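You operate a simulated robot arm through the tools that you are given. There is no shell and no other tool.

The job below is to be done with a simulated robot arm. You get a single attempt, and the scene is never put back.

JOB
Wet the yellow sponge and wipe the brown splash off the bench.
Fine: wet it at the sink tap; tap off, sponge back. What is to be rubbed or washed off counts as gone when no trace of it is left.

Only the result counts: the job must be done as asked and must still hold three seconds after the hand-in. Knocking over, shifting, dropping, spilling or breaking anything else fails it.

ROBOT AND FRAMES
A 6-joint arm with a two-finger gripper, fixed in place. Base frame: the origin is on the floor under the middle of its stand, x ahead of it, y to its left, z up; the work surface is at about z = 0.9. Readings come in m, degrees, newtons and seconds.
It reaches about 1.572 m from its shoulder. Its first joint turns from -166.0 to 166.0 degrees. Payload 2.45 kg.
The TCP is the grasp point between the finger pads, 0.02 m short of the fingertips. In the tool frame z runs along the fingers and y along their closing line. The gripper opens to 0.14 m; its body begins 0.168 m behind the TCP.
Orientation is that of the tool frame in the base frame, as a unit quaternion [x, y, z, w]. With the fingers straight down and closing along the base's y, the tool's x points along the base's -x, its y along +y and its z along -z.

CONTROLS
- The arm moves only by the tool apply_moves. Its argument "targets" is a list of rows, each a list of 7 numbers: the shift along the tool's x, y, z in m, then the turn, a rotation vector about the tool's x, y, z in degrees, then the opening, from 0 (shut) to 1 (fully open). In form: [[dx, dy, dz, wx, wy, wz, fingers], ...]. A call has 1 to 20 rows; each row shifts and turns the commanded pose from where the row before left it, along the tool's axes as they then stand. Each row takes 0.2 s and may step no farther than 0.05 m and 8.6 degrees from the row before; otherwise, or with a gripper value out of range, the whole call is refused. Where a pose cannot be reached the arm comes as near as it can. A force on the tool above 50 N (or 10 N above the force at the start of the call, whichever is more), or a blocked arm, ends the call early, and 0.2 s more pass. Each finger travels about 0.045 m/s and halts on what it meets, pressing with about 25 N; the grip force reading is that of the motor and also rises with nothing between the fingers. The clock runs only during rows and for 0.2 s after the last one: add rows that do not move to give the fingers time. The reply holds the time, the measured pose of the TCP, the force on the tool along the base axes, the opening and the grip force, in the units named above and with some noise, with the torque about the TCP (base axes, N m) and any sound that the robot's microphone picked up.
- Cameras (640 x 400 px; columns grow to the right, rows downward): "scene" is fixed at [0.2184, -0.4982, 1.6412]; the picture's right is [0.72, -0.70, 0.00], its down [-0.47, -0.49, -0.73] and it looks along [0.51, 0.53, -0.68] (base axes); focal length 334 px, centre (320, 200). "wrist" rides on the gripper at [0.078, 0.011, -0.209] in the tool frame; the picture's right is [-0.14, 0.99, 0.00], its down [-0.92, -0.13, -0.37] and it looks along [-0.37, -0.05, 0.93] (tool axes); focal length 280 px, centre (320, 200). There is no depth. A picture from a camera that has moved, and an enlarged one, comes with that camera's place and axes in the base frame and with its lens.
- get_image(camera): a new picture of that camera. No time passes.
- inspect(camera, box): a new picture of the part [left, top, right, bottom] of that camera's present view, enlarged. No time passes.
- hand_in(): hands the job in; it is judged then, once.

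Places have to be worked out from the pictures, the camera data and where the tool is seen. Open the gripper and draw the arm clear of the work before you hand the job in, unless the task says otherwise.

The tools are called as name(argument=value, ...) on one line, values as JSON. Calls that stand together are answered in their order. apply_moves: Moves the arm, as the interface text tells. Its arguments: {"type":"object","properties":{"targets":{"type":"array","items":{"type":"array","items":{"type":"number"}}}},"required":["targets"]} The other tools are called the same way: get_image (camera) takes a picture; inspect (camera, box) takes an enlarged picture of a part of a camera's view; hand_in () hands the job in.

At the start:

```text
clock: 0.0
tool_pos: [0.686, -0.3067, 1.2545]
ee_rot: [0.001, 1.0, -0.001, 0.0]
ft_force: [0.1, -0.4, 0.0]
torque: [0.0, 0.02, 0.05]
gripper_width: 0.14
grip_force: 0.2
```

scene: 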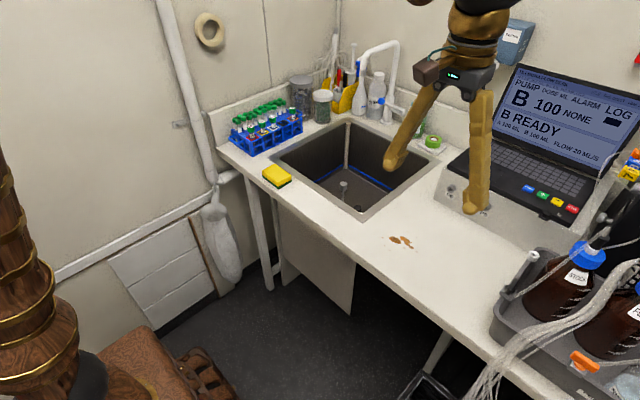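
wrist: 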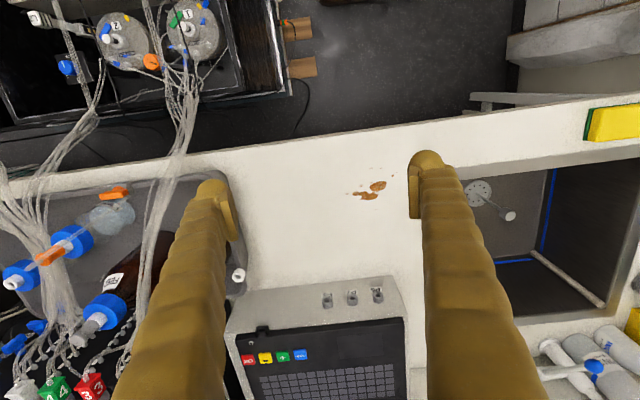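

I'll first look closer at the scene: the sponge on the left of the sink, the brown splash in front of the laptop, and the tap at the back of the sink.

inspect(camera="scene", box=[220, 100, 460, 250])

inspect(camera="scene", box=[280, 30, 460, 150])

inspect(camera="wrist", box=[300, 140, 460, 240])

inspect(camera="wrist", box=[430, 80, 640, 400])

```text
2.67 times, centred on (340, 175) of scene
camera zoom: at [0.2184, -0.4982, 1.6412], right [0.72, -0.7, 0.0], down [-0.47, -0.49, -0.73], along [0.51, 0.53, -0.68], focal length 890 px, centre (267, 267)
```

zoom: 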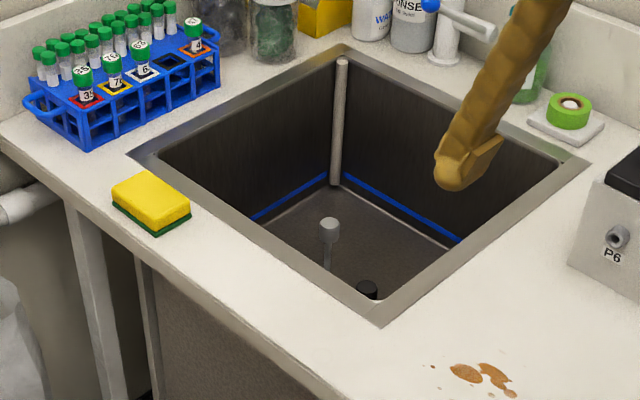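

```text
3.33 times, centred on (370, 90) of scene
camera zoom: at [0.2184, -0.4982, 1.6412], right [0.72, -0.7, 0.0], down [-0.47, -0.49, -0.73], along [0.51, 0.53, -0.68], focal length 1113 px, centre (153, 567)
```

zoom: 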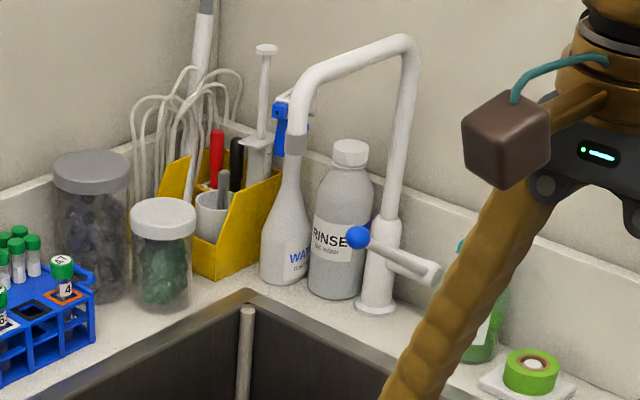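

```text
4.00 times, centred on (380, 190) of wrist
camera zoom: at [0.6075, -0.2966, 1.4641], right [0.14, 0.99, 0.0], down [0.92, -0.13, 0.37], along [0.37, -0.05, -0.93], focal length 1122 px, centre (80, 240)
```

zoom: 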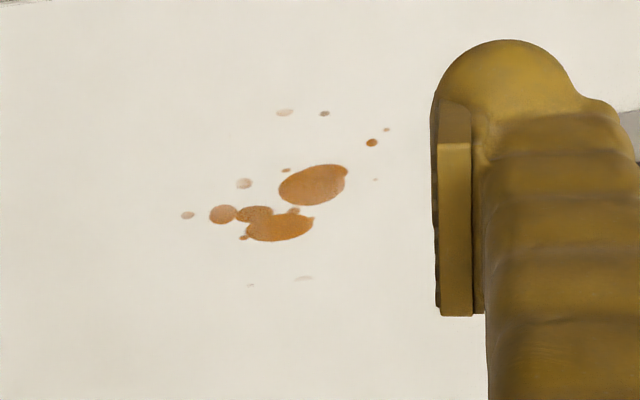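

```text
1.25 times, centred on (535, 240) of wrist
camera zoom: at [0.6075, -0.2966, 1.4641], right [0.14, 0.99, 0.0], down [0.92, -0.13, 0.37], along [0.37, -0.05, -0.93], focal length 350 px, centre (51, 150)
```

zoom: 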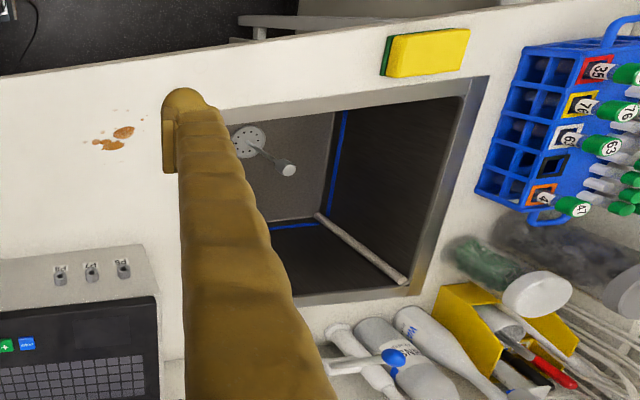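

Sponge sits about (0.73, 0.25), splash about (0.825, -0.207), and the tap about (1.35, 0.25) behind the sink (x 0.80–1.25). I move above the sink's near side at safe height and tilt the gripper forward so the wrist camera can study the tap and its handle.

apply_moves(targets=[[-0.0178, 0.0381, -0.00375, 0, 0, 0, 1], [-0.0178, 0.0381, -0.00375, 0, 0, 0, 1], [-0.0178, 0.0381, -0.00375, 0, 0, 0, 1], [-0.0178, 0.0381, -0.00375, 0, 0, 0, 1], [-0.0178, 0.0381, -0.00375, 0, 0, 0, 1], [-0.0178, 0.0381, -0.00375, 0, 0, 0, 1], [-0.0178, 0.0381, -0.00375, 0, 0, 0, 1], [-0.0178, 0.0381, -0.00375, 0, 0, 0, 1], [-0.0178, 0.0381, -0.00375, 0, 0, 0, 1], [-0.0178, 0.0381, -0.00375, 0, 0, 0, 1], [-0.0178, 0.0381, -0.00375, 0, 0, 0, 1], [-0.0178, 0.0381, -0.00375, 0, 0, 0, 1], [0, 0, 0, 0, -8, 0, 1], [0, 0, 0, 0, -8, 0, 1], [0, 0, 0, 0, -8, 0, 1], [0, 0, 0, 0, -8, 0, 1]])

```text
clock: 3.4
tool_pos: [0.9, 0.1496, 1.3002]
ee_rot: [0.0, 0.961, 0.0, 0.276]
ft_force: [0.9, 0.0, -0.6]
torque: [-0.03, 0.04, -0.02]
gripper_width: 0.1403
grip_force: 0.0
```

The arm is at (0.90, 0.15, 1.30), tilted 32°. Now I take pictures of the tap from here.

get_image(camera="wrist")

get_image(camera="scene")

```text
taken
camera wrist: at [0.723, 0.1605, 1.4356], right [0.12, 0.99, 0.07], down [0.59, -0.13, 0.8], along [0.8, -0.05, -0.59], focal length 280 px, centre (320, 200)
```

wrist: 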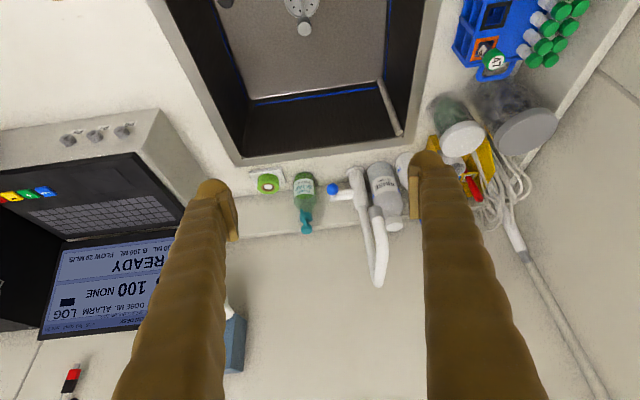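

```text
taken
```

scene: 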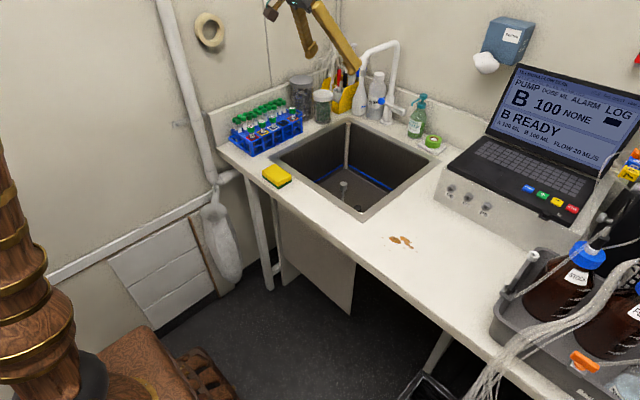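

The tap is visible now between the fingers; I zoom in on it from both cameras.

inspect(camera="wrist", box=[240, 140, 440, 300])

inspect(camera="scene", box=[330, 30, 450, 150])

inspect(camera="wrist", box=[300, 160, 420, 235])

```text
2.50 times, centred on (340, 220) of wrist
camera zoom: at [0.723, 0.1605, 1.4356], right [0.12, 0.99, 0.07], down [0.59, -0.13, 0.8], along [0.8, -0.05, -0.59], focal length 701 px, centre (270, 150)
```

zoom: 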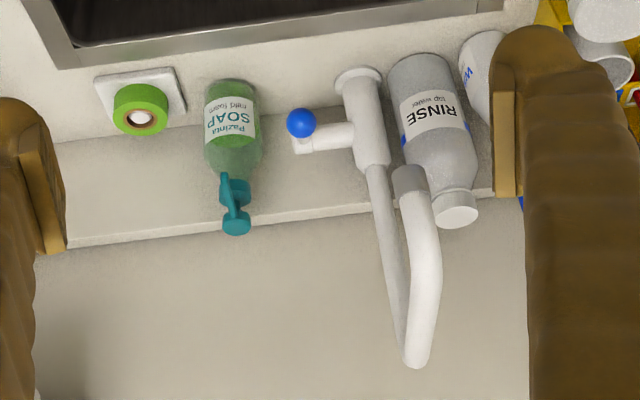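

```text
3.33 times, centred on (390, 90) of scene
camera zoom: at [0.2184, -0.4982, 1.6412], right [0.72, -0.7, 0.0], down [-0.47, -0.49, -0.73], along [0.51, 0.53, -0.68], focal length 1113 px, centre (87, 567)
```

zoom: 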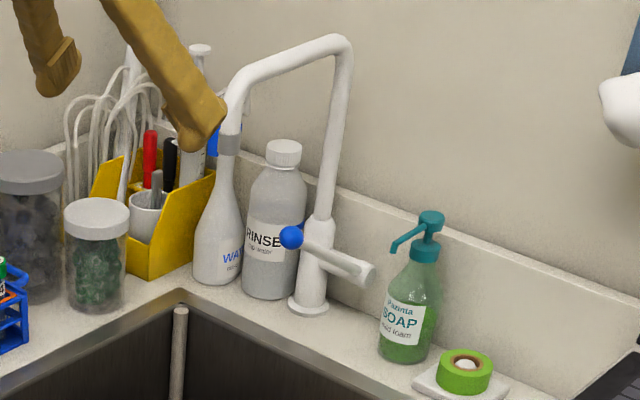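

```text
5.33 times, centred on (360, 198) of wrist
camera zoom: at [0.723, 0.1605, 1.4356], right [0.12, 0.99, 0.07], down [0.59, -0.13, 0.8], along [0.8, -0.05, -0.59], focal length 1495 px, centre (107, 213)
```

zoom: 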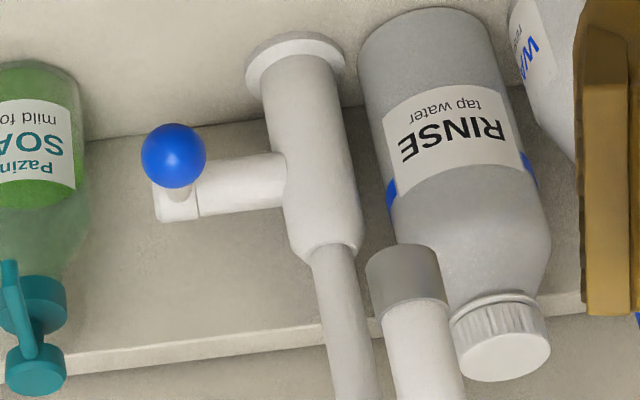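

The tap has a side stub at about (1.33, 0.156, 0.98) with a lever rising forward to a blue ball at about (1.16, 0.16, 1.087); the spout outlet is around (1.124, 0.228, 1.16). I close the fingers and tilt to 60° at this spot, then look again before touching the lever.

apply_moves(targets=[[0, 0, 0, 0, -7, 0, 0], [0, 0, 0, 0, -7, 0, 0], [0, 0, 0, 0, -7, 0, 0], [0, 0, 0, 0, -7, 0, 0], [0, -0.03, 0, 0, 0, 0, 0], [0, -0.03, 0, 0, 0, 0, 0], [0, -0.03, 0, 0, 0, 0, 0], [0, 0, 0, 0, 0, 0, 0], [0, 0, 0, 0, 0, 0, 0]])

get_image(camera="wrist")

get_image(camera="scene")

```text
clock: 5.4
tool_pos: [0.9004, 0.0599, 1.2997]
ee_rot: [0.0, 0.866, -0.001, 0.5]
ft_force: [1.3, 0.4, 0.3]
torque: [-0.02, -0.03, -0.02]
gripper_width: 0.0
grip_force: 24.9
```

```text
taken
camera wrist: at [0.6807, 0.0696, 1.3358], right [0.07, 0.99, 0.12], down [0.14, -0.13, 0.98], along [0.99, -0.05, -0.15], focal length 280 px, centre (320, 200)
```

wrist: 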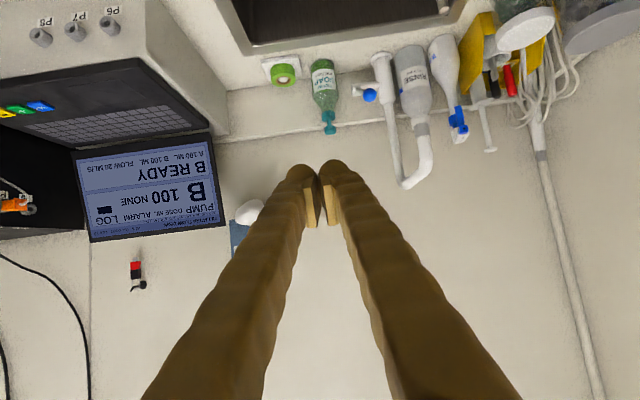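

```text
taken
```

scene: 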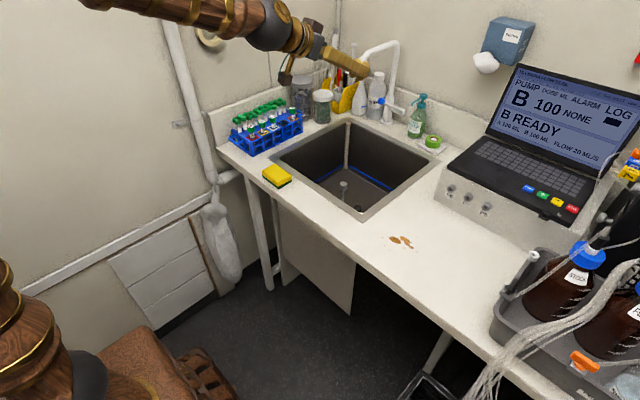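

Fingers are closed. I zoom onto the lever from this lower viewpoint to refine where the ball and pivot lie.

inspect(camera="wrist", box=[320, 40, 480, 200])

inspect(camera="scene", box=[350, 70, 430, 130])

```text
2.50 times, centred on (400, 120) of wrist
camera zoom: at [0.6807, 0.0696, 1.3358], right [0.07, 0.99, 0.12], down [0.14, -0.13, 0.98], along [0.99, -0.05, -0.15], focal length 701 px, centre (120, 400)
```

zoom: 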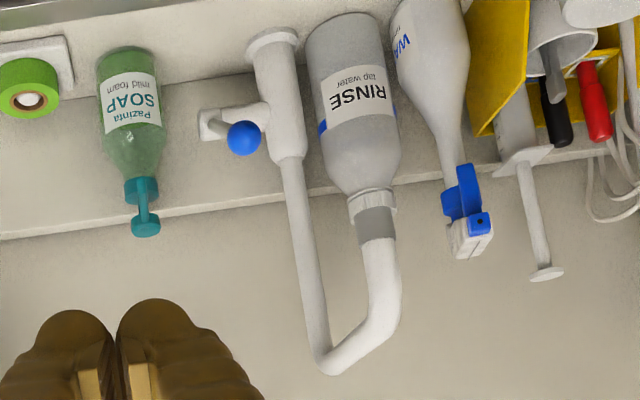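

```text
6.67 times, centred on (390, 100) of scene
camera zoom: at [0.2184, -0.4982, 1.6412], right [0.72, -0.7, 0.0], down [-0.47, -0.49, -0.73], along [0.51, 0.53, -0.68], focal length 2226 px, centre (-147, 867)
```

zoom: 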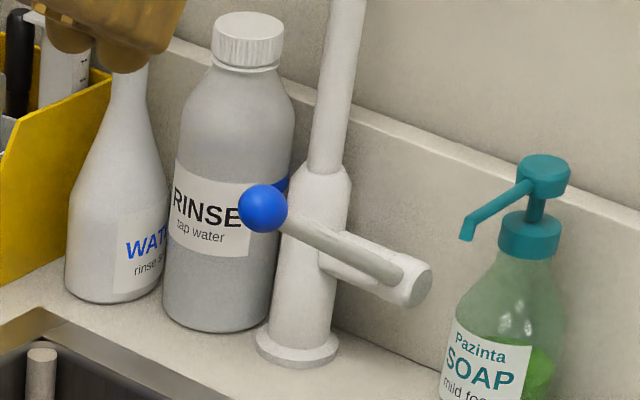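

Refined: ball at about (1.156, 0.158, 1.087), pivot axis along y at about (1.325, 0.98), rod about 0.2 m long rising ~32°. I yaw the closed fingers 20° so the gripper stays clear of the spout, and approach to above the rod.

apply_moves(targets=[[0, 0, 0, -5.773, 0, -3.333, 0], [0, 0, 0, -5.773, 0, -3.333, 0], [0, 0, 0, -5.773, 0, -3.333, 0], [-0.001, -0.0026, 0.043, 0, 0, 0, 0], [-0.001, -0.0026, 0.043, 0, 0, 0, 0], [-0.001, -0.0026, 0.043, 0, 0, 0, 0], [-0.001, -0.0026, 0.043, 0, 0, 0, 0], [-0.001, -0.0026, 0.043, 0, 0, 0, 0], [-0.001, -0.0026, 0.043, 0, 0, 0, 0], [-0.001, -0.0026, 0.043, 0, 0, 0, 0]])

get_image(camera="wrist")

inspect(camera="scene", box=[300, 20, 460, 140])

```text
clock: 7.6
tool_pos: [1.1566, 0.0964, 1.1393]
ee_rot: [-0.095, 0.868, 0.055, 0.484]
ft_force: [0.8, 0.3, 0.3]
torque: [-0.02, 0.08, -0.01]
gripper_width: 0.0
grip_force: 25.0
out of reach, approached as far as the arm can: row 1, 2
```

```text
taken
camera wrist: at [0.9393, 0.0584, 1.1822], right [-0.15, 0.98, 0.12], down [0.19, -0.09, 0.98], along [0.97, 0.17, -0.18], focal length 280 px, centre (320, 200)
```

wrist: 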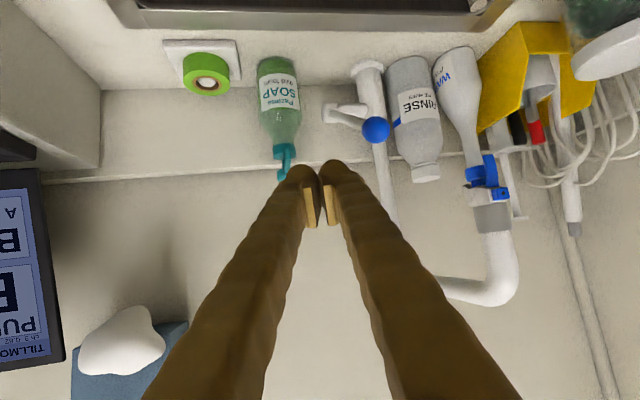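

```text
3.33 times, centred on (380, 80) of scene
camera zoom: at [0.2184, -0.4982, 1.6412], right [0.72, -0.7, 0.0], down [-0.47, -0.49, -0.73], along [0.51, 0.53, -0.68], focal length 1113 px, centre (120, 600)
```

zoom: 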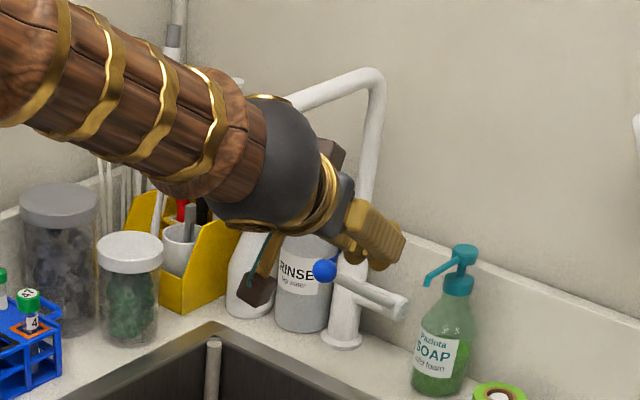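

The yaw reached is about 13° (some of it was out of reach), and the fingertips are right of and just above the ball. I lift slightly, then shift left and forward so the tips lie above the rod.

apply_moves(targets=[[-0.017, 0, -0.0105, 0, 0, 0, 0], [-0.0117, 0.0223, 0.0239, 0, 0, 0, 0], [-0.0117, 0.0223, 0.0239, 0, 0, 0, 0]])

get_image(camera="wrist")

inspect(camera="scene", box=[320, 40, 440, 130])

```text
clock: 8.4
tool_pos: [1.1969, 0.1529, 1.1533]
ee_rot: [-0.096, 0.868, 0.055, 0.485]
ft_force: [0.7, -0.3, 0.9]
torque: [-0.02, 0.05, 0.0]
gripper_width: 0.0002
grip_force: 25.2
```

```text
taken
camera wrist: at [0.9805, 0.1155, 1.1975], right [-0.15, 0.98, 0.12], down [0.19, -0.09, 0.98], along [0.97, 0.17, -0.18], focal length 280 px, centre (320, 200)
```

wrist: 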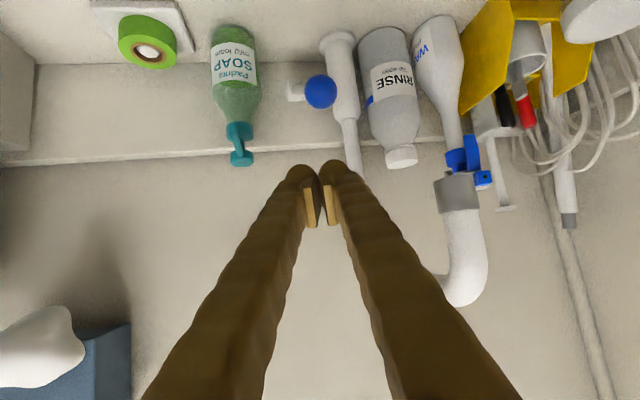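

```text
4.44 times, centred on (380, 85) of scene
camera zoom: at [0.2184, -0.4982, 1.6412], right [0.72, -0.7, 0.0], down [-0.47, -0.49, -0.73], along [0.51, 0.53, -0.68], focal length 1484 px, centre (53, 711)
```

zoom: 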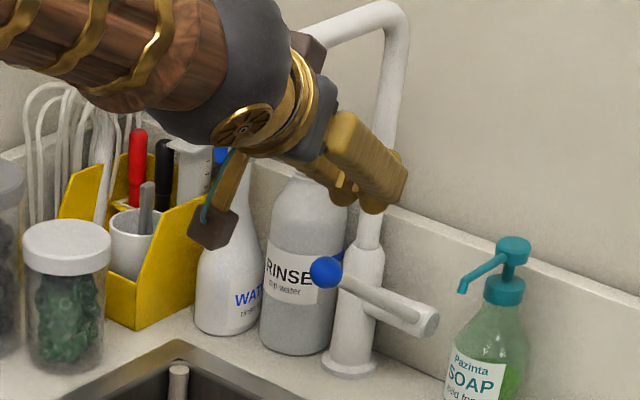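

The tips now hover over the rod, laterally aligned with the ball. I press straight down in small steps and watch force, sound and lever.

apply_moves(targets=[[0.0128, 0, 0.0079, 0, 0, 0, 0], [0.0128, 0, 0.0079, 0, 0, 0, 0], [0.0085, 0, 0.0052, 0, 0, 0, 0], [0.0085, 0, 0.0052, 0, 0, 0, 0], [0.0085, 0, 0.0052, 0, 0, 0, 0], [0.0085, 0, 0.0052, 0, 0, 0, 0]])

get_image(camera="wrist")

inspect(camera="scene", box=[320, 40, 440, 130])

```text
clock: 9.8
tool_pos: [1.1958, 0.1527, 1.085]
ee_rot: [-0.095, 0.868, 0.055, 0.485]
ft_force: [-0.5, -0.1, -0.4]
torque: [-0.01, 0.0, 0.04]
gripper_width: 0.0001
grip_force: 25.2
```

```text
taken
camera wrist: at [0.9796, 0.1156, 1.1284], right [-0.15, 0.98, 0.12], down [0.19, -0.09, 0.98], along [0.97, 0.17, -0.18], focal length 280 px, centre (320, 200)
```

wrist: 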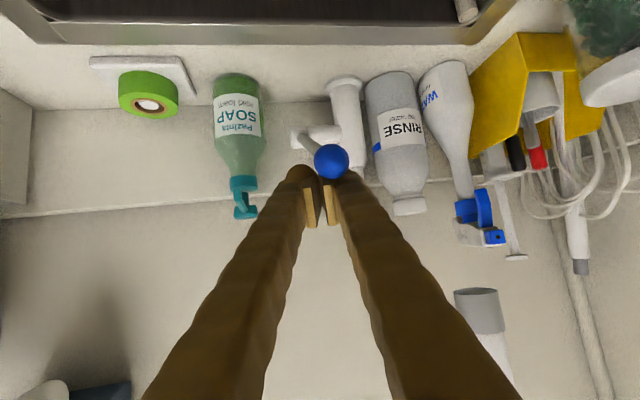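

```text
4.44 times, centred on (380, 85) of scene
camera zoom: at [0.2184, -0.4982, 1.6412], right [0.72, -0.7, 0.0], down [-0.47, -0.49, -0.73], along [0.51, 0.53, -0.68], focal length 1484 px, centre (53, 711)
```

zoom: 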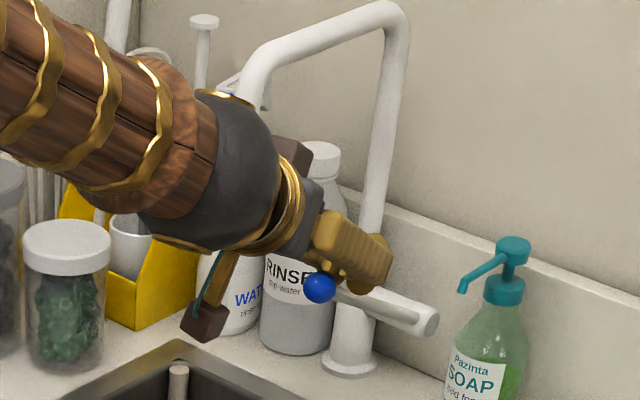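

The ball has sunk about 1.5 cm with almost no resistance, so the lever does turn downward. I keep pressing straight down in small steps.

apply_moves(targets=[[0.0085, 0, 0.0052, 0, 0, 0, 0], [0.0085, 0, 0.0052, 0, 0, 0, 0], [0.0085, 0, 0.0052, 0, 0, 0, 0], [0.0085, 0, 0.0052, 0, 0, 0, 0]])

get_image(camera="wrist")

inspect(camera="scene", box=[320, 40, 440, 130])

```text
clock: 10.8
tool_pos: [1.1961, 0.1531, 1.0462]
ee_rot: [-0.094, 0.868, 0.054, 0.484]
ft_force: [-0.4, 0.4, 0.5]
torque: [-0.03, -0.01, -0.05]
gripper_width: 0.0
grip_force: 24.9
```

```text
taken
camera wrist: at [0.9791, 0.115, 1.0879], right [-0.15, 0.98, 0.12], down [0.19, -0.09, 0.98], along [0.97, 0.17, -0.18], focal length 280 px, centre (320, 200)
```

wrist: 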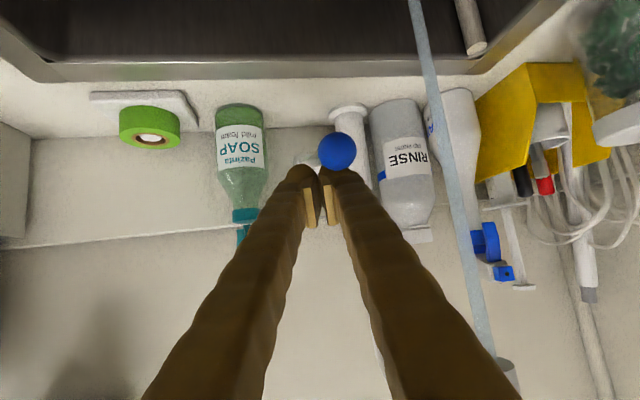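

```text
4.44 times, centred on (380, 85) of scene
camera zoom: at [0.2184, -0.4982, 1.6412], right [0.72, -0.7, 0.0], down [-0.47, -0.49, -0.73], along [0.51, 0.53, -0.68], focal length 1484 px, centre (53, 711)
```

zoom: 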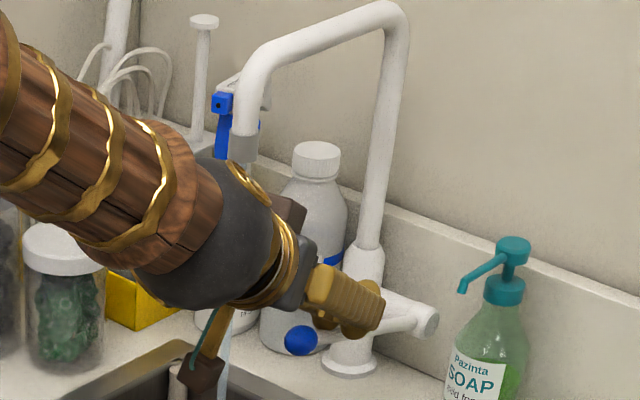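

Water is now running in a clean stream at about (1.128, 0.229) into the sink, with the lever lowered to about 15°. I leave it like this, lift off the lever, back out, and return the tool upright while opening the fingers.

apply_moves(targets=[[-0.0255, 0, -0.0157, 0, 0, 0, 0], [-0.0255, 0, -0.0157, 0, 0, 0, 0], [0, 0, -0.042, 0, 0, 0, 0], [0, 0, -0.042, 0, 0, 0, 0], [0, 0, -0.042, 0, 0, 0, 0], [0, 0, -0.042, 0, 0, 0, 0], [0, 0, -0.042, 0, 0, 0, 0], [0, 0, -0.042, 0, 0, 0, 0], [0, 0, 0, 0, 8.33, 0, 1], [0, 0, 0, 0, 8.33, 0, 1], [0, 0, 0, 0, 8.33, 0, 1], [0, 0, 0, 0, 8.33, 0, 1], [0, 0, 0, 0, 8.33, 0, 1], [0, 0, 0, 0, 8.33, 0, 1], [0, 0, 0, 0, 8.33, 0, 1], [0, 0, 0, 0, 0, 8.3, 1], [0, 0, 0, 0, 0, 8.3, 1]])

get_image(camera="scene")

```text
clock: 14.4
tool_pos: [0.9842, 0.1054, 1.2371]
ee_rot: [0.035, 0.999, 0.001, 0.0]
ft_force: [0.3, 0.6, -0.4]
torque: [0.0, -0.02, -0.01]
gripper_width: 0.14
grip_force: 0.0
```

```text
taken
```

scene: 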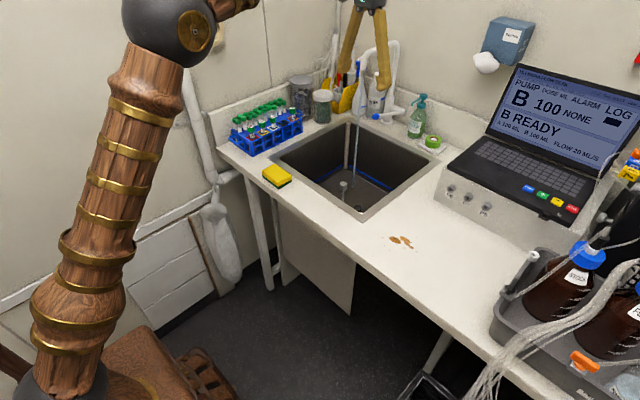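

The tool is upright, already yawed about -4° like the sponge, and fully open; the stream keeps falling into the sink. I move above the sponge at z≈1.15 and look down.

apply_moves(targets=[[0.0375, 0.0178, 0.0124, 0, 0, 0, 1], [0.0375, 0.0178, 0.0124, 0, 0, 0, 1], [0.0375, 0.0178, 0.0124, 0, 0, 0, 1], [0.0375, 0.0178, 0.0124, 0, 0, 0, 1], [0.0375, 0.0178, 0.0124, 0, 0, 0, 1], [0.0375, 0.0178, 0.0124, 0, 0, 0, 1], [0.0375, 0.0178, 0.0124, 0, 0, 0, 1]])

get_image(camera="wrist")

get_image(camera="scene")

```text
clock: 16.0
tool_pos: [0.7319, 0.2482, 1.1493]
ee_rot: [0.035, 0.999, 0.001, 0.0]
ft_force: [-0.5, 0.9, -0.1]
torque: [-0.02, -0.02, 0.0]
gripper_width: 0.14
grip_force: 0.0
```

```text
taken
camera wrist: at [0.6558, 0.2626, 1.358], right [0.21, 0.98, 0.0], down [0.91, -0.19, 0.37], along [0.36, -0.07, -0.93], focal length 280 px, centre (320, 200)
```

wrist: 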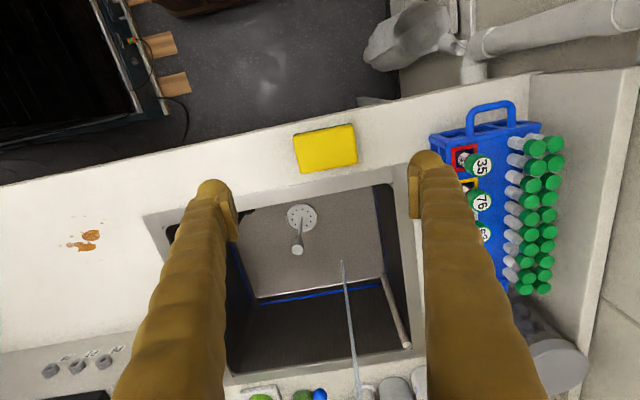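

```text
taken
```

scene: 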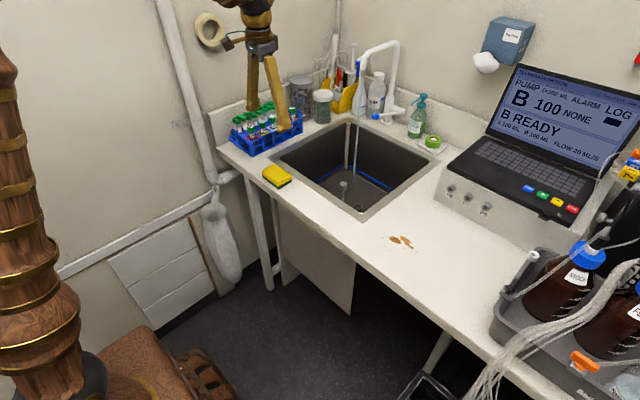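

The sponge is seen almost straight below the TCP. I zoom in to get its corners and centre precisely.

inspect(camera="wrist", box=[270, 105, 390, 180])

inspect(camera="scene", box=[245, 145, 325, 195])

```text
5.33 times, centred on (330, 142) of wrist
camera zoom: at [0.6558, 0.2626, 1.358], right [0.21, 0.98, 0.0], down [0.91, -0.19, 0.37], along [0.36, -0.07, -0.93], focal length 1495 px, centre (267, 507)
```

zoom: 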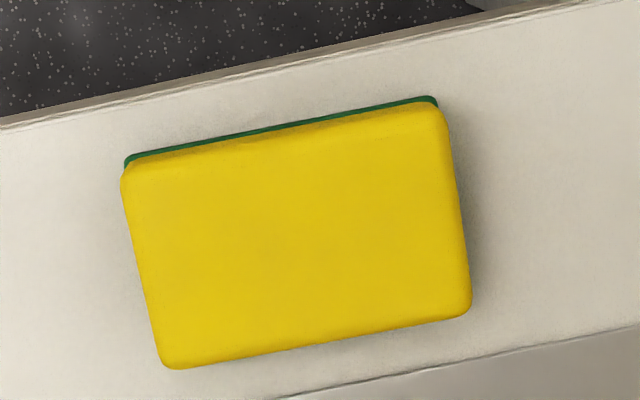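

```text
8.00 times, centred on (285, 170) of scene
camera zoom: at [0.2184, -0.4982, 1.6412], right [0.72, -0.7, 0.0], down [-0.47, -0.49, -0.73], along [0.51, 0.53, -0.68], focal length 2671 px, centre (600, 440)
```

zoom: 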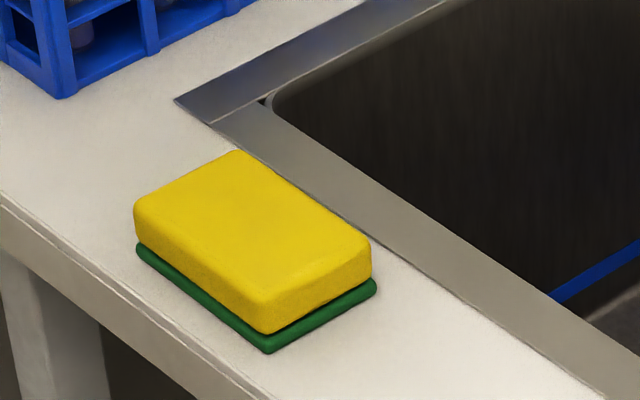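

Combining both views, the sponge centre is about (0.740, 0.257), size about 0.055 × 0.09 × 0.03 m, long side along y. I align yaw and position, and descend to just above it for a check.

apply_moves(targets=[[0, 0, 0, 0, 0, -3, 1], [-0.0078, 0.0091, 0.02, 0, 0, 0, 1], [0, 0, 0.045, 0, 0, 0, 1], [0, 0, 0.045, 0, 0, 0, 1], [0, 0, 0.045, 0, 0, 0, 1], [0, 0, 0.02, 0, 0, 0, 1]])

get_image(camera="wrist")

inspect(camera="scene", box=[225, 120, 345, 200])

```text
clock: 17.4
tool_pos: [0.7425, 0.2574, 0.9757]
ee_rot: [0.008, 1.0, 0.001, 0.0]
ft_force: [-0.7, 0.0, -0.1]
torque: [-0.01, 0.01, -0.04]
gripper_width: 0.1399
grip_force: 0.1
```

```text
taken
camera wrist: at [0.6645, 0.2688, 1.1855], right [0.15, 0.99, 0.0], down [0.92, -0.14, 0.37], along [0.36, -0.05, -0.93], focal length 280 px, centre (320, 200)
```

wrist: 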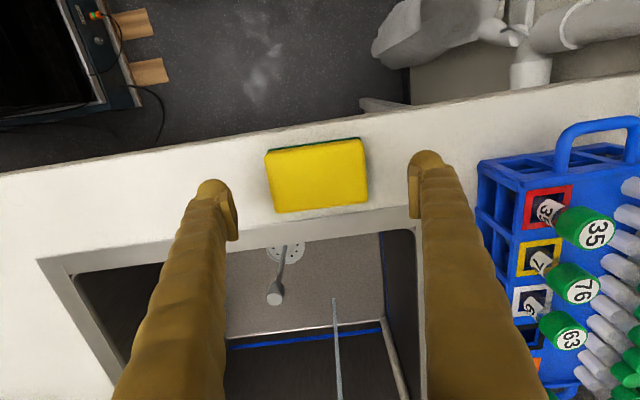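

```text
5.00 times, centred on (285, 160) of scene
camera zoom: at [0.2184, -0.4982, 1.6412], right [0.72, -0.7, 0.0], down [-0.47, -0.49, -0.73], along [0.51, 0.53, -0.68], focal length 1669 px, centre (495, 400)
```

zoom: 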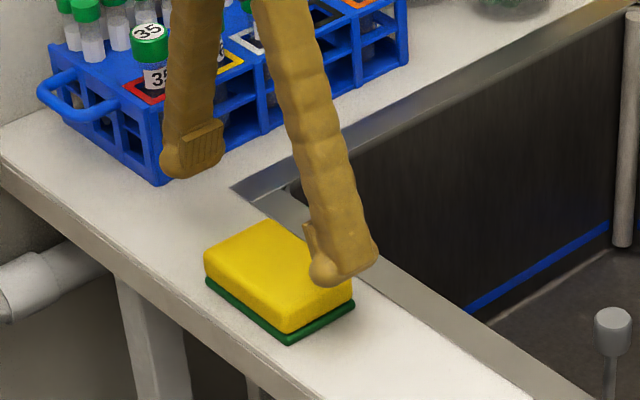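

The sponge lies centred between the open fingers (about 3 mm off). I correct that and go down so the tips are about 1 cm above the bench.

apply_moves(targets=[[0.003, -0.003, 0.015, 0, 0, 0, 1], [0, 0, 0.015, 0, 0, 0, 1], [0, 0, 0.015, 0, 0, 0, 1]])

get_image(camera="wrist")

inspect(camera="scene", box=[225, 120, 345, 200])

```text
clock: 18.2
tool_pos: [0.7379, 0.2549, 0.9318]
ee_rot: [0.008, 1.0, 0.001, 0.0]
ft_force: [0.0, -0.7, 0.4]
torque: [-0.01, -0.03, -0.03]
gripper_width: 0.14
grip_force: 0.2
```

```text
taken
camera wrist: at [0.6598, 0.2664, 1.1408], right [0.15, 0.99, 0.0], down [0.92, -0.14, 0.37], along [0.36, -0.05, -0.93], focal length 280 px, centre (320, 200)
```

wrist: 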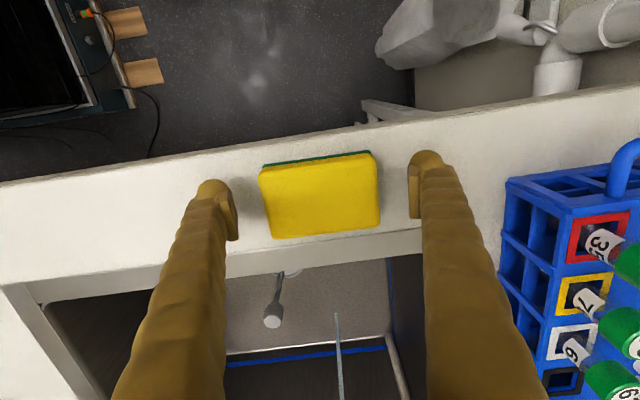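

```text
5.00 times, centred on (285, 160) of scene
camera zoom: at [0.2184, -0.4982, 1.6412], right [0.72, -0.7, 0.0], down [-0.47, -0.49, -0.73], along [0.51, 0.53, -0.68], focal length 1669 px, centre (495, 400)
```

zoom: 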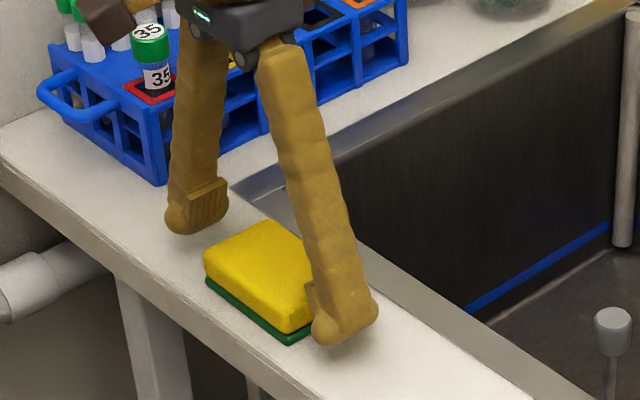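

Tips are beside the sponge ends and about 1 cm over the bench. I lower 4 mm more and close on the sponge.

apply_moves(targets=[[0, 0, 0.004, 0, 0, 0, 1], [0, 0, 0, 0, 0, 0, 0.6], [0, 0, 0, 0, 0, 0, 0.3], [0, 0, 0, 0, 0, 0, 0.3], [0, 0, 0, 0, 0, 0, 0.3], [0, 0, 0, 0, 0, 0, 0.3], [0, 0, 0, 0, 0, 0, 0.3]])

inspect(camera="wrist", box=[200, 120, 440, 270])

inspect(camera="scene", box=[225, 120, 345, 200])

```text
clock: 19.8
tool_pos: [0.7387, 0.2557, 0.9273]
ee_rot: [0.009, 1.0, 0.002, 0.0]
ft_force: [1.0, -0.9, 0.9]
torque: [-0.08, 0.02, 0.02]
gripper_width: 0.0936
grip_force: 25.3
```

```text
2.67 times, centred on (320, 195) of wrist
camera zoom: at [0.6599, 0.2664, 1.1364], right [0.15, 0.99, 0.0], down [0.92, -0.14, 0.37], along [0.36, -0.05, -0.93], focal length 748 px, centre (320, 213)
```

zoom: 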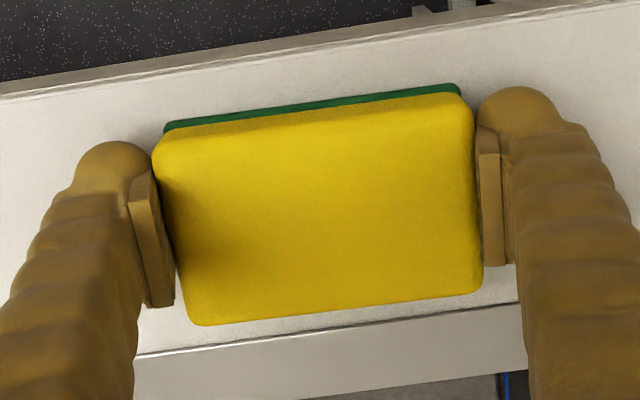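

```text
5.00 times, centred on (285, 160) of scene
camera zoom: at [0.2184, -0.4982, 1.6412], right [0.72, -0.7, 0.0], down [-0.47, -0.49, -0.73], along [0.51, 0.53, -0.68], focal length 1669 px, centre (495, 400)
```

zoom: 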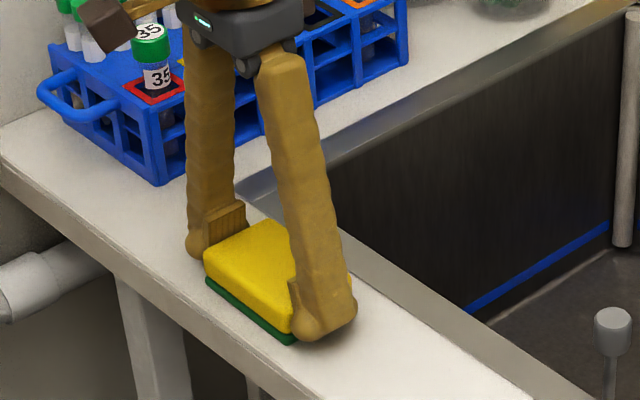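

Grip holds at 0.0936 m with 25 N. I lift the sponge 16 cm and check that it comes along.

apply_moves(targets=[[0, 0, -0.01, 0, 0, 0, 0.3], [0, 0, -0.03, 0, 0, 0, 0.3], [0, 0, -0.04, 0, 0, 0, 0.3], [0, 0, -0.04, 0, 0, 0, 0.3], [0, 0, -0.04, 0, 0, 0, 0.3]])

get_image(camera="wrist")

get_image(camera="scene")

```text
clock: 21.0
tool_pos: [0.7371, 0.2537, 1.0874]
ee_rot: [0.009, 1.0, 0.001, -0.001]
ft_force: [0.2, -0.8, -0.4]
torque: [-0.04, 0.03, 0.01]
gripper_width: 0.042
grip_force: 0.0
```

```text
taken
camera wrist: at [0.6598, 0.2657, 1.2966], right [0.15, 0.99, 0.0], down [0.92, -0.14, 0.37], along [0.36, -0.05, -0.93], focal length 280 px, centre (320, 200)
```

wrist: 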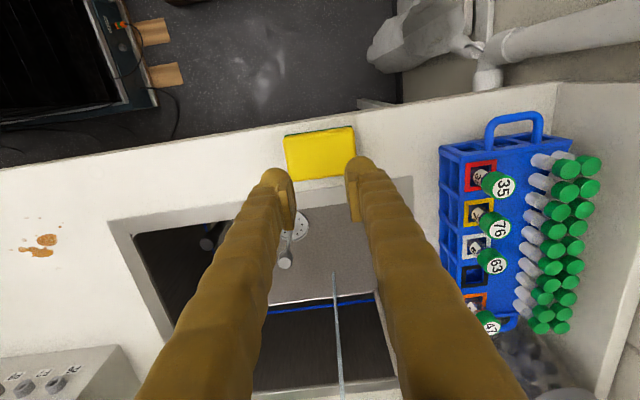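

```text
taken
```

scene: 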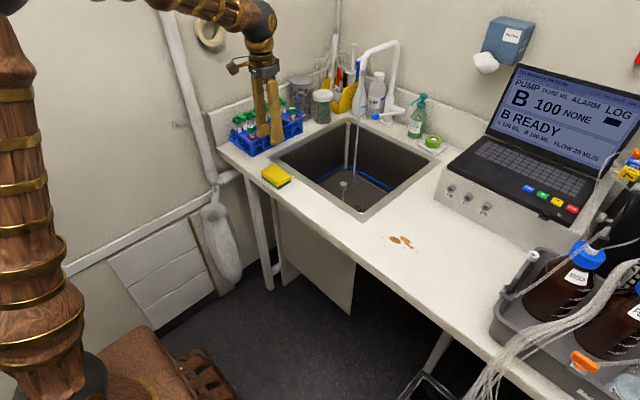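

The sponge slipped out and stayed in place on the bench (fingers ran on to 0.042 m). Before retrying I look closely at the finger pads and at the sponge's present pose.

inspect(camera="scene", box=[240, 90, 300, 150])

inspect(camera="wrist", box=[240, 110, 400, 230])

inspect(camera="scene", box=[245, 145, 325, 195])

```text
6.67 times, centred on (270, 120) of scene
camera zoom: at [0.2184, -0.4982, 1.6412], right [0.72, -0.7, 0.0], down [-0.47, -0.49, -0.73], along [0.51, 0.53, -0.68], focal length 2226 px, centre (653, 733)
```

zoom: 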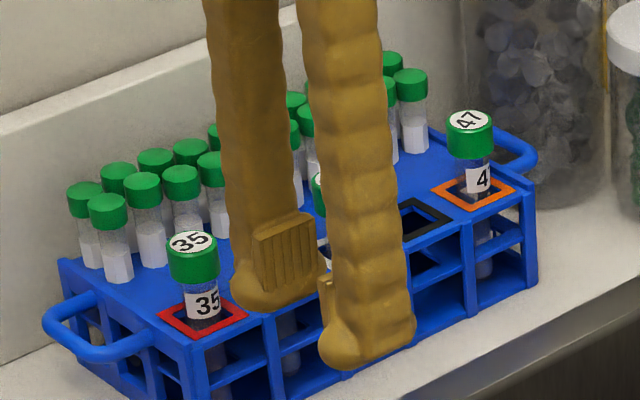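

```text
3.33 times, centred on (320, 170) of wrist
camera zoom: at [0.6598, 0.2657, 1.2966], right [0.15, 0.99, 0.0], down [0.92, -0.14, 0.37], along [0.36, -0.05, -0.93], focal length 935 px, centre (320, 300)
```

zoom: 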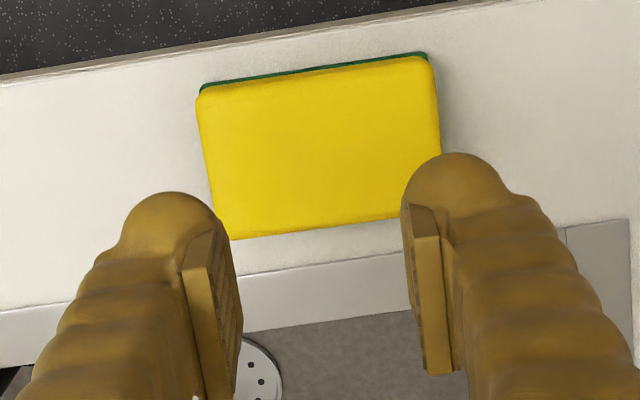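

```text
8.00 times, centred on (285, 170) of scene
camera zoom: at [0.2184, -0.4982, 1.6412], right [0.72, -0.7, 0.0], down [-0.47, -0.49, -0.73], along [0.51, 0.53, -0.68], focal length 2671 px, centre (600, 440)
```

zoom: 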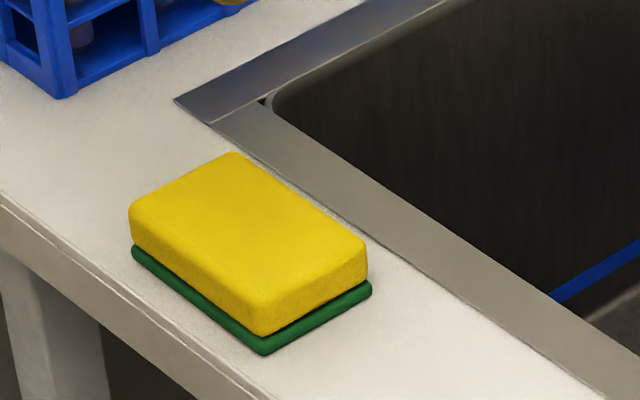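

The pads end roughly 1 cm above the fingertips, so last time only a thin strip of sponge was held; it has barely moved. I reopen, return over the same spot and descend lower, in small final steps while watching the force.

apply_moves(targets=[[0, 0, 0, 0, 0, 0, 1], [0, 0, 0, 0, 0, 0, 1], [0, 0, 0, 0, 0, 0, 1], [0, 0.001, 0, 0, 0, 0, 1], [0, 0, 0, 0, 0, 0, 1], [0, 0, 0, 0, 0, 0, 1], [0, 0, 0.04, 0, 0, 0, 1], [0, 0, 0.04, 0, 0, 0, 1], [0, 0, 0.04, 0, 0, 0, 1], [0, 0, 0.03, 0, 0, 0, 1], [0, 0, 0.01, 0, 0, 0, 1], [0, 0, 0.004, 0, 0, 0, 1]])

inspect(camera="scene", box=[245, 145, 325, 195])

inspect(camera="wrist", box=[200, 120, 440, 270])

```text
clock: 23.6
tool_pos: [0.7376, 0.2557, 0.9231]
ee_rot: [0.009, 1.0, 0.002, 0.0]
ft_force: [0.0, -0.3, 0.7]
torque: [-0.02, -0.02, 0.01]
gripper_width: 0.14
grip_force: 0.1
```

```text
8.00 times, centred on (285, 170) of scene
camera zoom: at [0.2184, -0.4982, 1.6412], right [0.72, -0.7, 0.0], down [-0.47, -0.49, -0.73], along [0.51, 0.53, -0.68], focal length 2671 px, centre (600, 440)
```

zoom: 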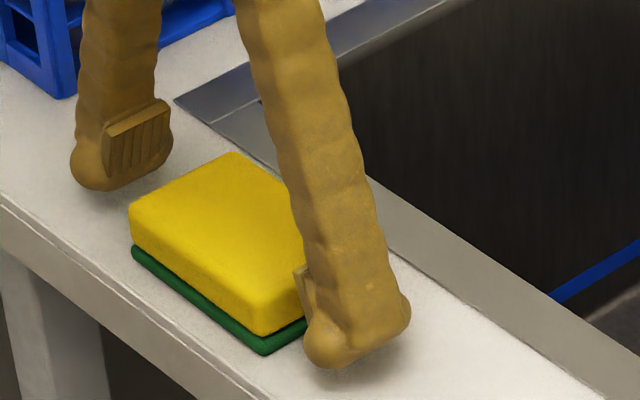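

```text
2.67 times, centred on (320, 195) of wrist
camera zoom: at [0.6588, 0.2676, 1.1323], right [0.15, 0.99, 0.0], down [0.92, -0.14, 0.37], along [0.36, -0.05, -0.93], focal length 748 px, centre (320, 213)
```

zoom: 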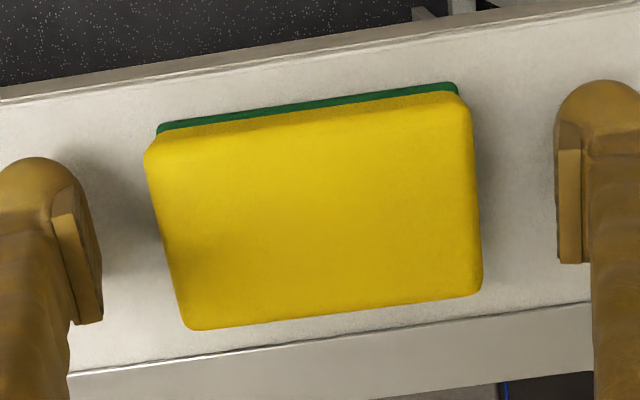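

The pads now overlap about 2 cm of the sponge height and the tips are just off the bench. I close again, then raise by just 1 cm and read the width.

apply_moves(targets=[[0, 0, 0.0015, 0, 0, 0, 1], [0, 0, 0, 0, 0, 0, 0.5], [0, 0, 0, 0, 0, 0, 0], [0, 0, 0, 0, 0, 0, 0], [0, 0, 0, 0, 0, 0, 0], [0, 0, 0, 0, 0, 0, 0], [0, 0, 0, 0, 0, 0, 0], [0, 0, 0, 0, 0, 0, 0]])

inspect(camera="scene", box=[245, 145, 325, 195])

inspect(camera="wrist", box=[200, 120, 440, 270])

```text
clock: 25.4
tool_pos: [0.7377, 0.2557, 0.922]
ee_rot: [0.009, 1.0, 0.002, 0.0]
ft_force: [1.3, 0.9, 1.7]
torque: [0.03, 0.02, 0.0]
gripper_width: 0.0951
grip_force: 24.6
```

```text
8.00 times, centred on (285, 170) of scene
camera zoom: at [0.2184, -0.4982, 1.6412], right [0.72, -0.7, 0.0], down [-0.47, -0.49, -0.73], along [0.51, 0.53, -0.68], focal length 2671 px, centre (600, 440)
```

zoom: 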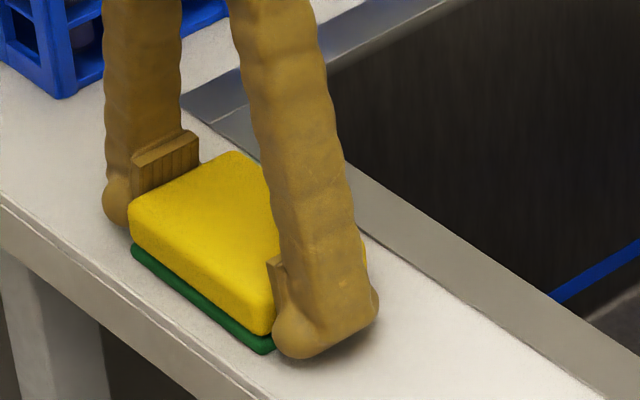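

```text
2.67 times, centred on (320, 195) of wrist
camera zoom: at [0.6588, 0.2671, 1.1302], right [0.15, 0.99, 0.0], down [0.92, -0.14, 0.37], along [0.36, -0.05, -0.93], focal length 748 px, centre (320, 213)
```

zoom: 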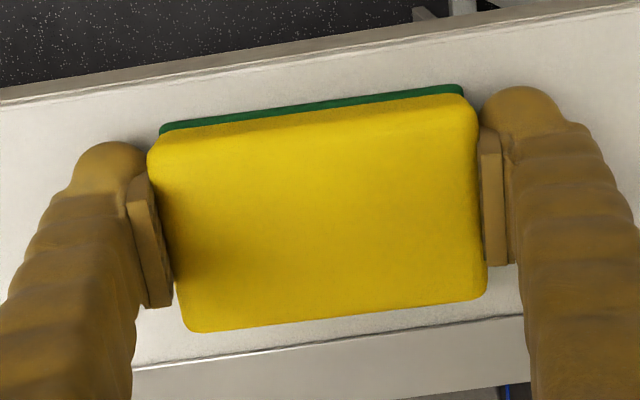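

Closed at 0.0951 m. Now a slow 1 cm lift to test the hold.

apply_moves(targets=[[0, 0, -0.003, 0, 0, 0, 0], [0, 0, -0.003, 0, 0, 0, 0], [0, 0, -0.004, 0, 0, 0, 0]])

inspect(camera="scene", box=[245, 145, 325, 195])

```text
clock: 26.2
tool_pos: [0.7362, 0.2567, 0.9311]
ee_rot: [0.008, 1.0, 0.002, 0.0]
ft_force: [-0.4, 0.3, 0.1]
torque: [0.03, -0.01, -0.02]
gripper_width: 0.095
grip_force: 25.1
```

```text
8.00 times, centred on (285, 170) of scene
camera zoom: at [0.2184, -0.4982, 1.6412], right [0.72, -0.7, 0.0], down [-0.47, -0.49, -0.73], along [0.51, 0.53, -0.68], focal length 2671 px, centre (600, 440)
```

zoom: 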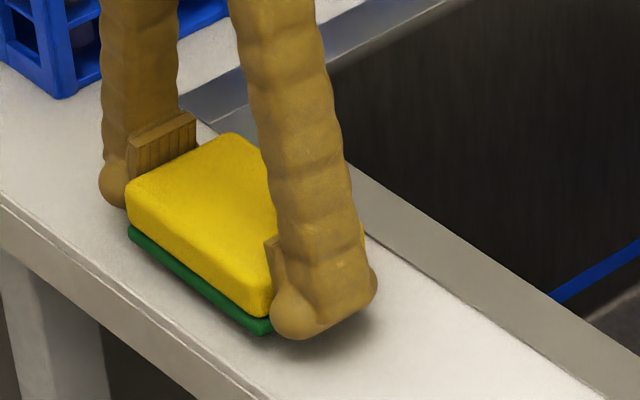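

The sponge came up with the fingers this time (0.095 m held). I keep lifting gently to about z = 1.08 and check again.

apply_moves(targets=[[0, 0, -0.01, 0, 0, 0, 0], [0, 0, -0.02, 0, 0, 0, 0], [0, 0, -0.02, 0, 0, 0, 0], [0, 0, -0.02, 0, 0, 0, 0], [0, 0, -0.025, 0, 0, 0, 0], [0, 0, -0.025, 0, 0, 0, 0], [0, 0, -0.02, 0, 0, 0, 0], [0, 0, -0.01, 0, 0, 0, 0]])

get_image(camera="wrist")

get_image(camera="scene")

```text
clock: 28.0
tool_pos: [0.7371, 0.2559, 1.0798]
ee_rot: [0.009, 1.0, 0.002, 0.0]
ft_force: [0.1, 0.3, -0.8]
torque: [0.02, -0.01, 0.04]
gripper_width: 0.0949
grip_force: 24.6
```

```text
taken
camera wrist: at [0.6595, 0.2666, 1.2894], right [0.15, 0.99, 0.0], down [0.92, -0.14, 0.37], along [0.36, -0.05, -0.93], focal length 280 px, centre (320, 200)
```

wrist: 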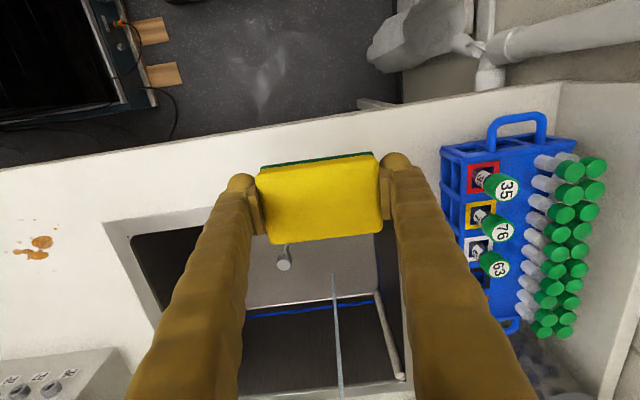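

```text
taken
```

scene: 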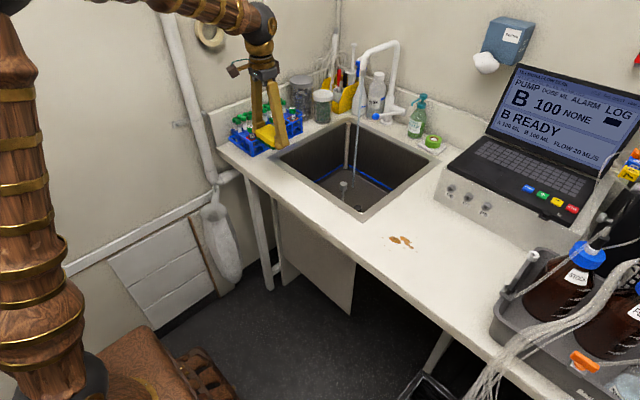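

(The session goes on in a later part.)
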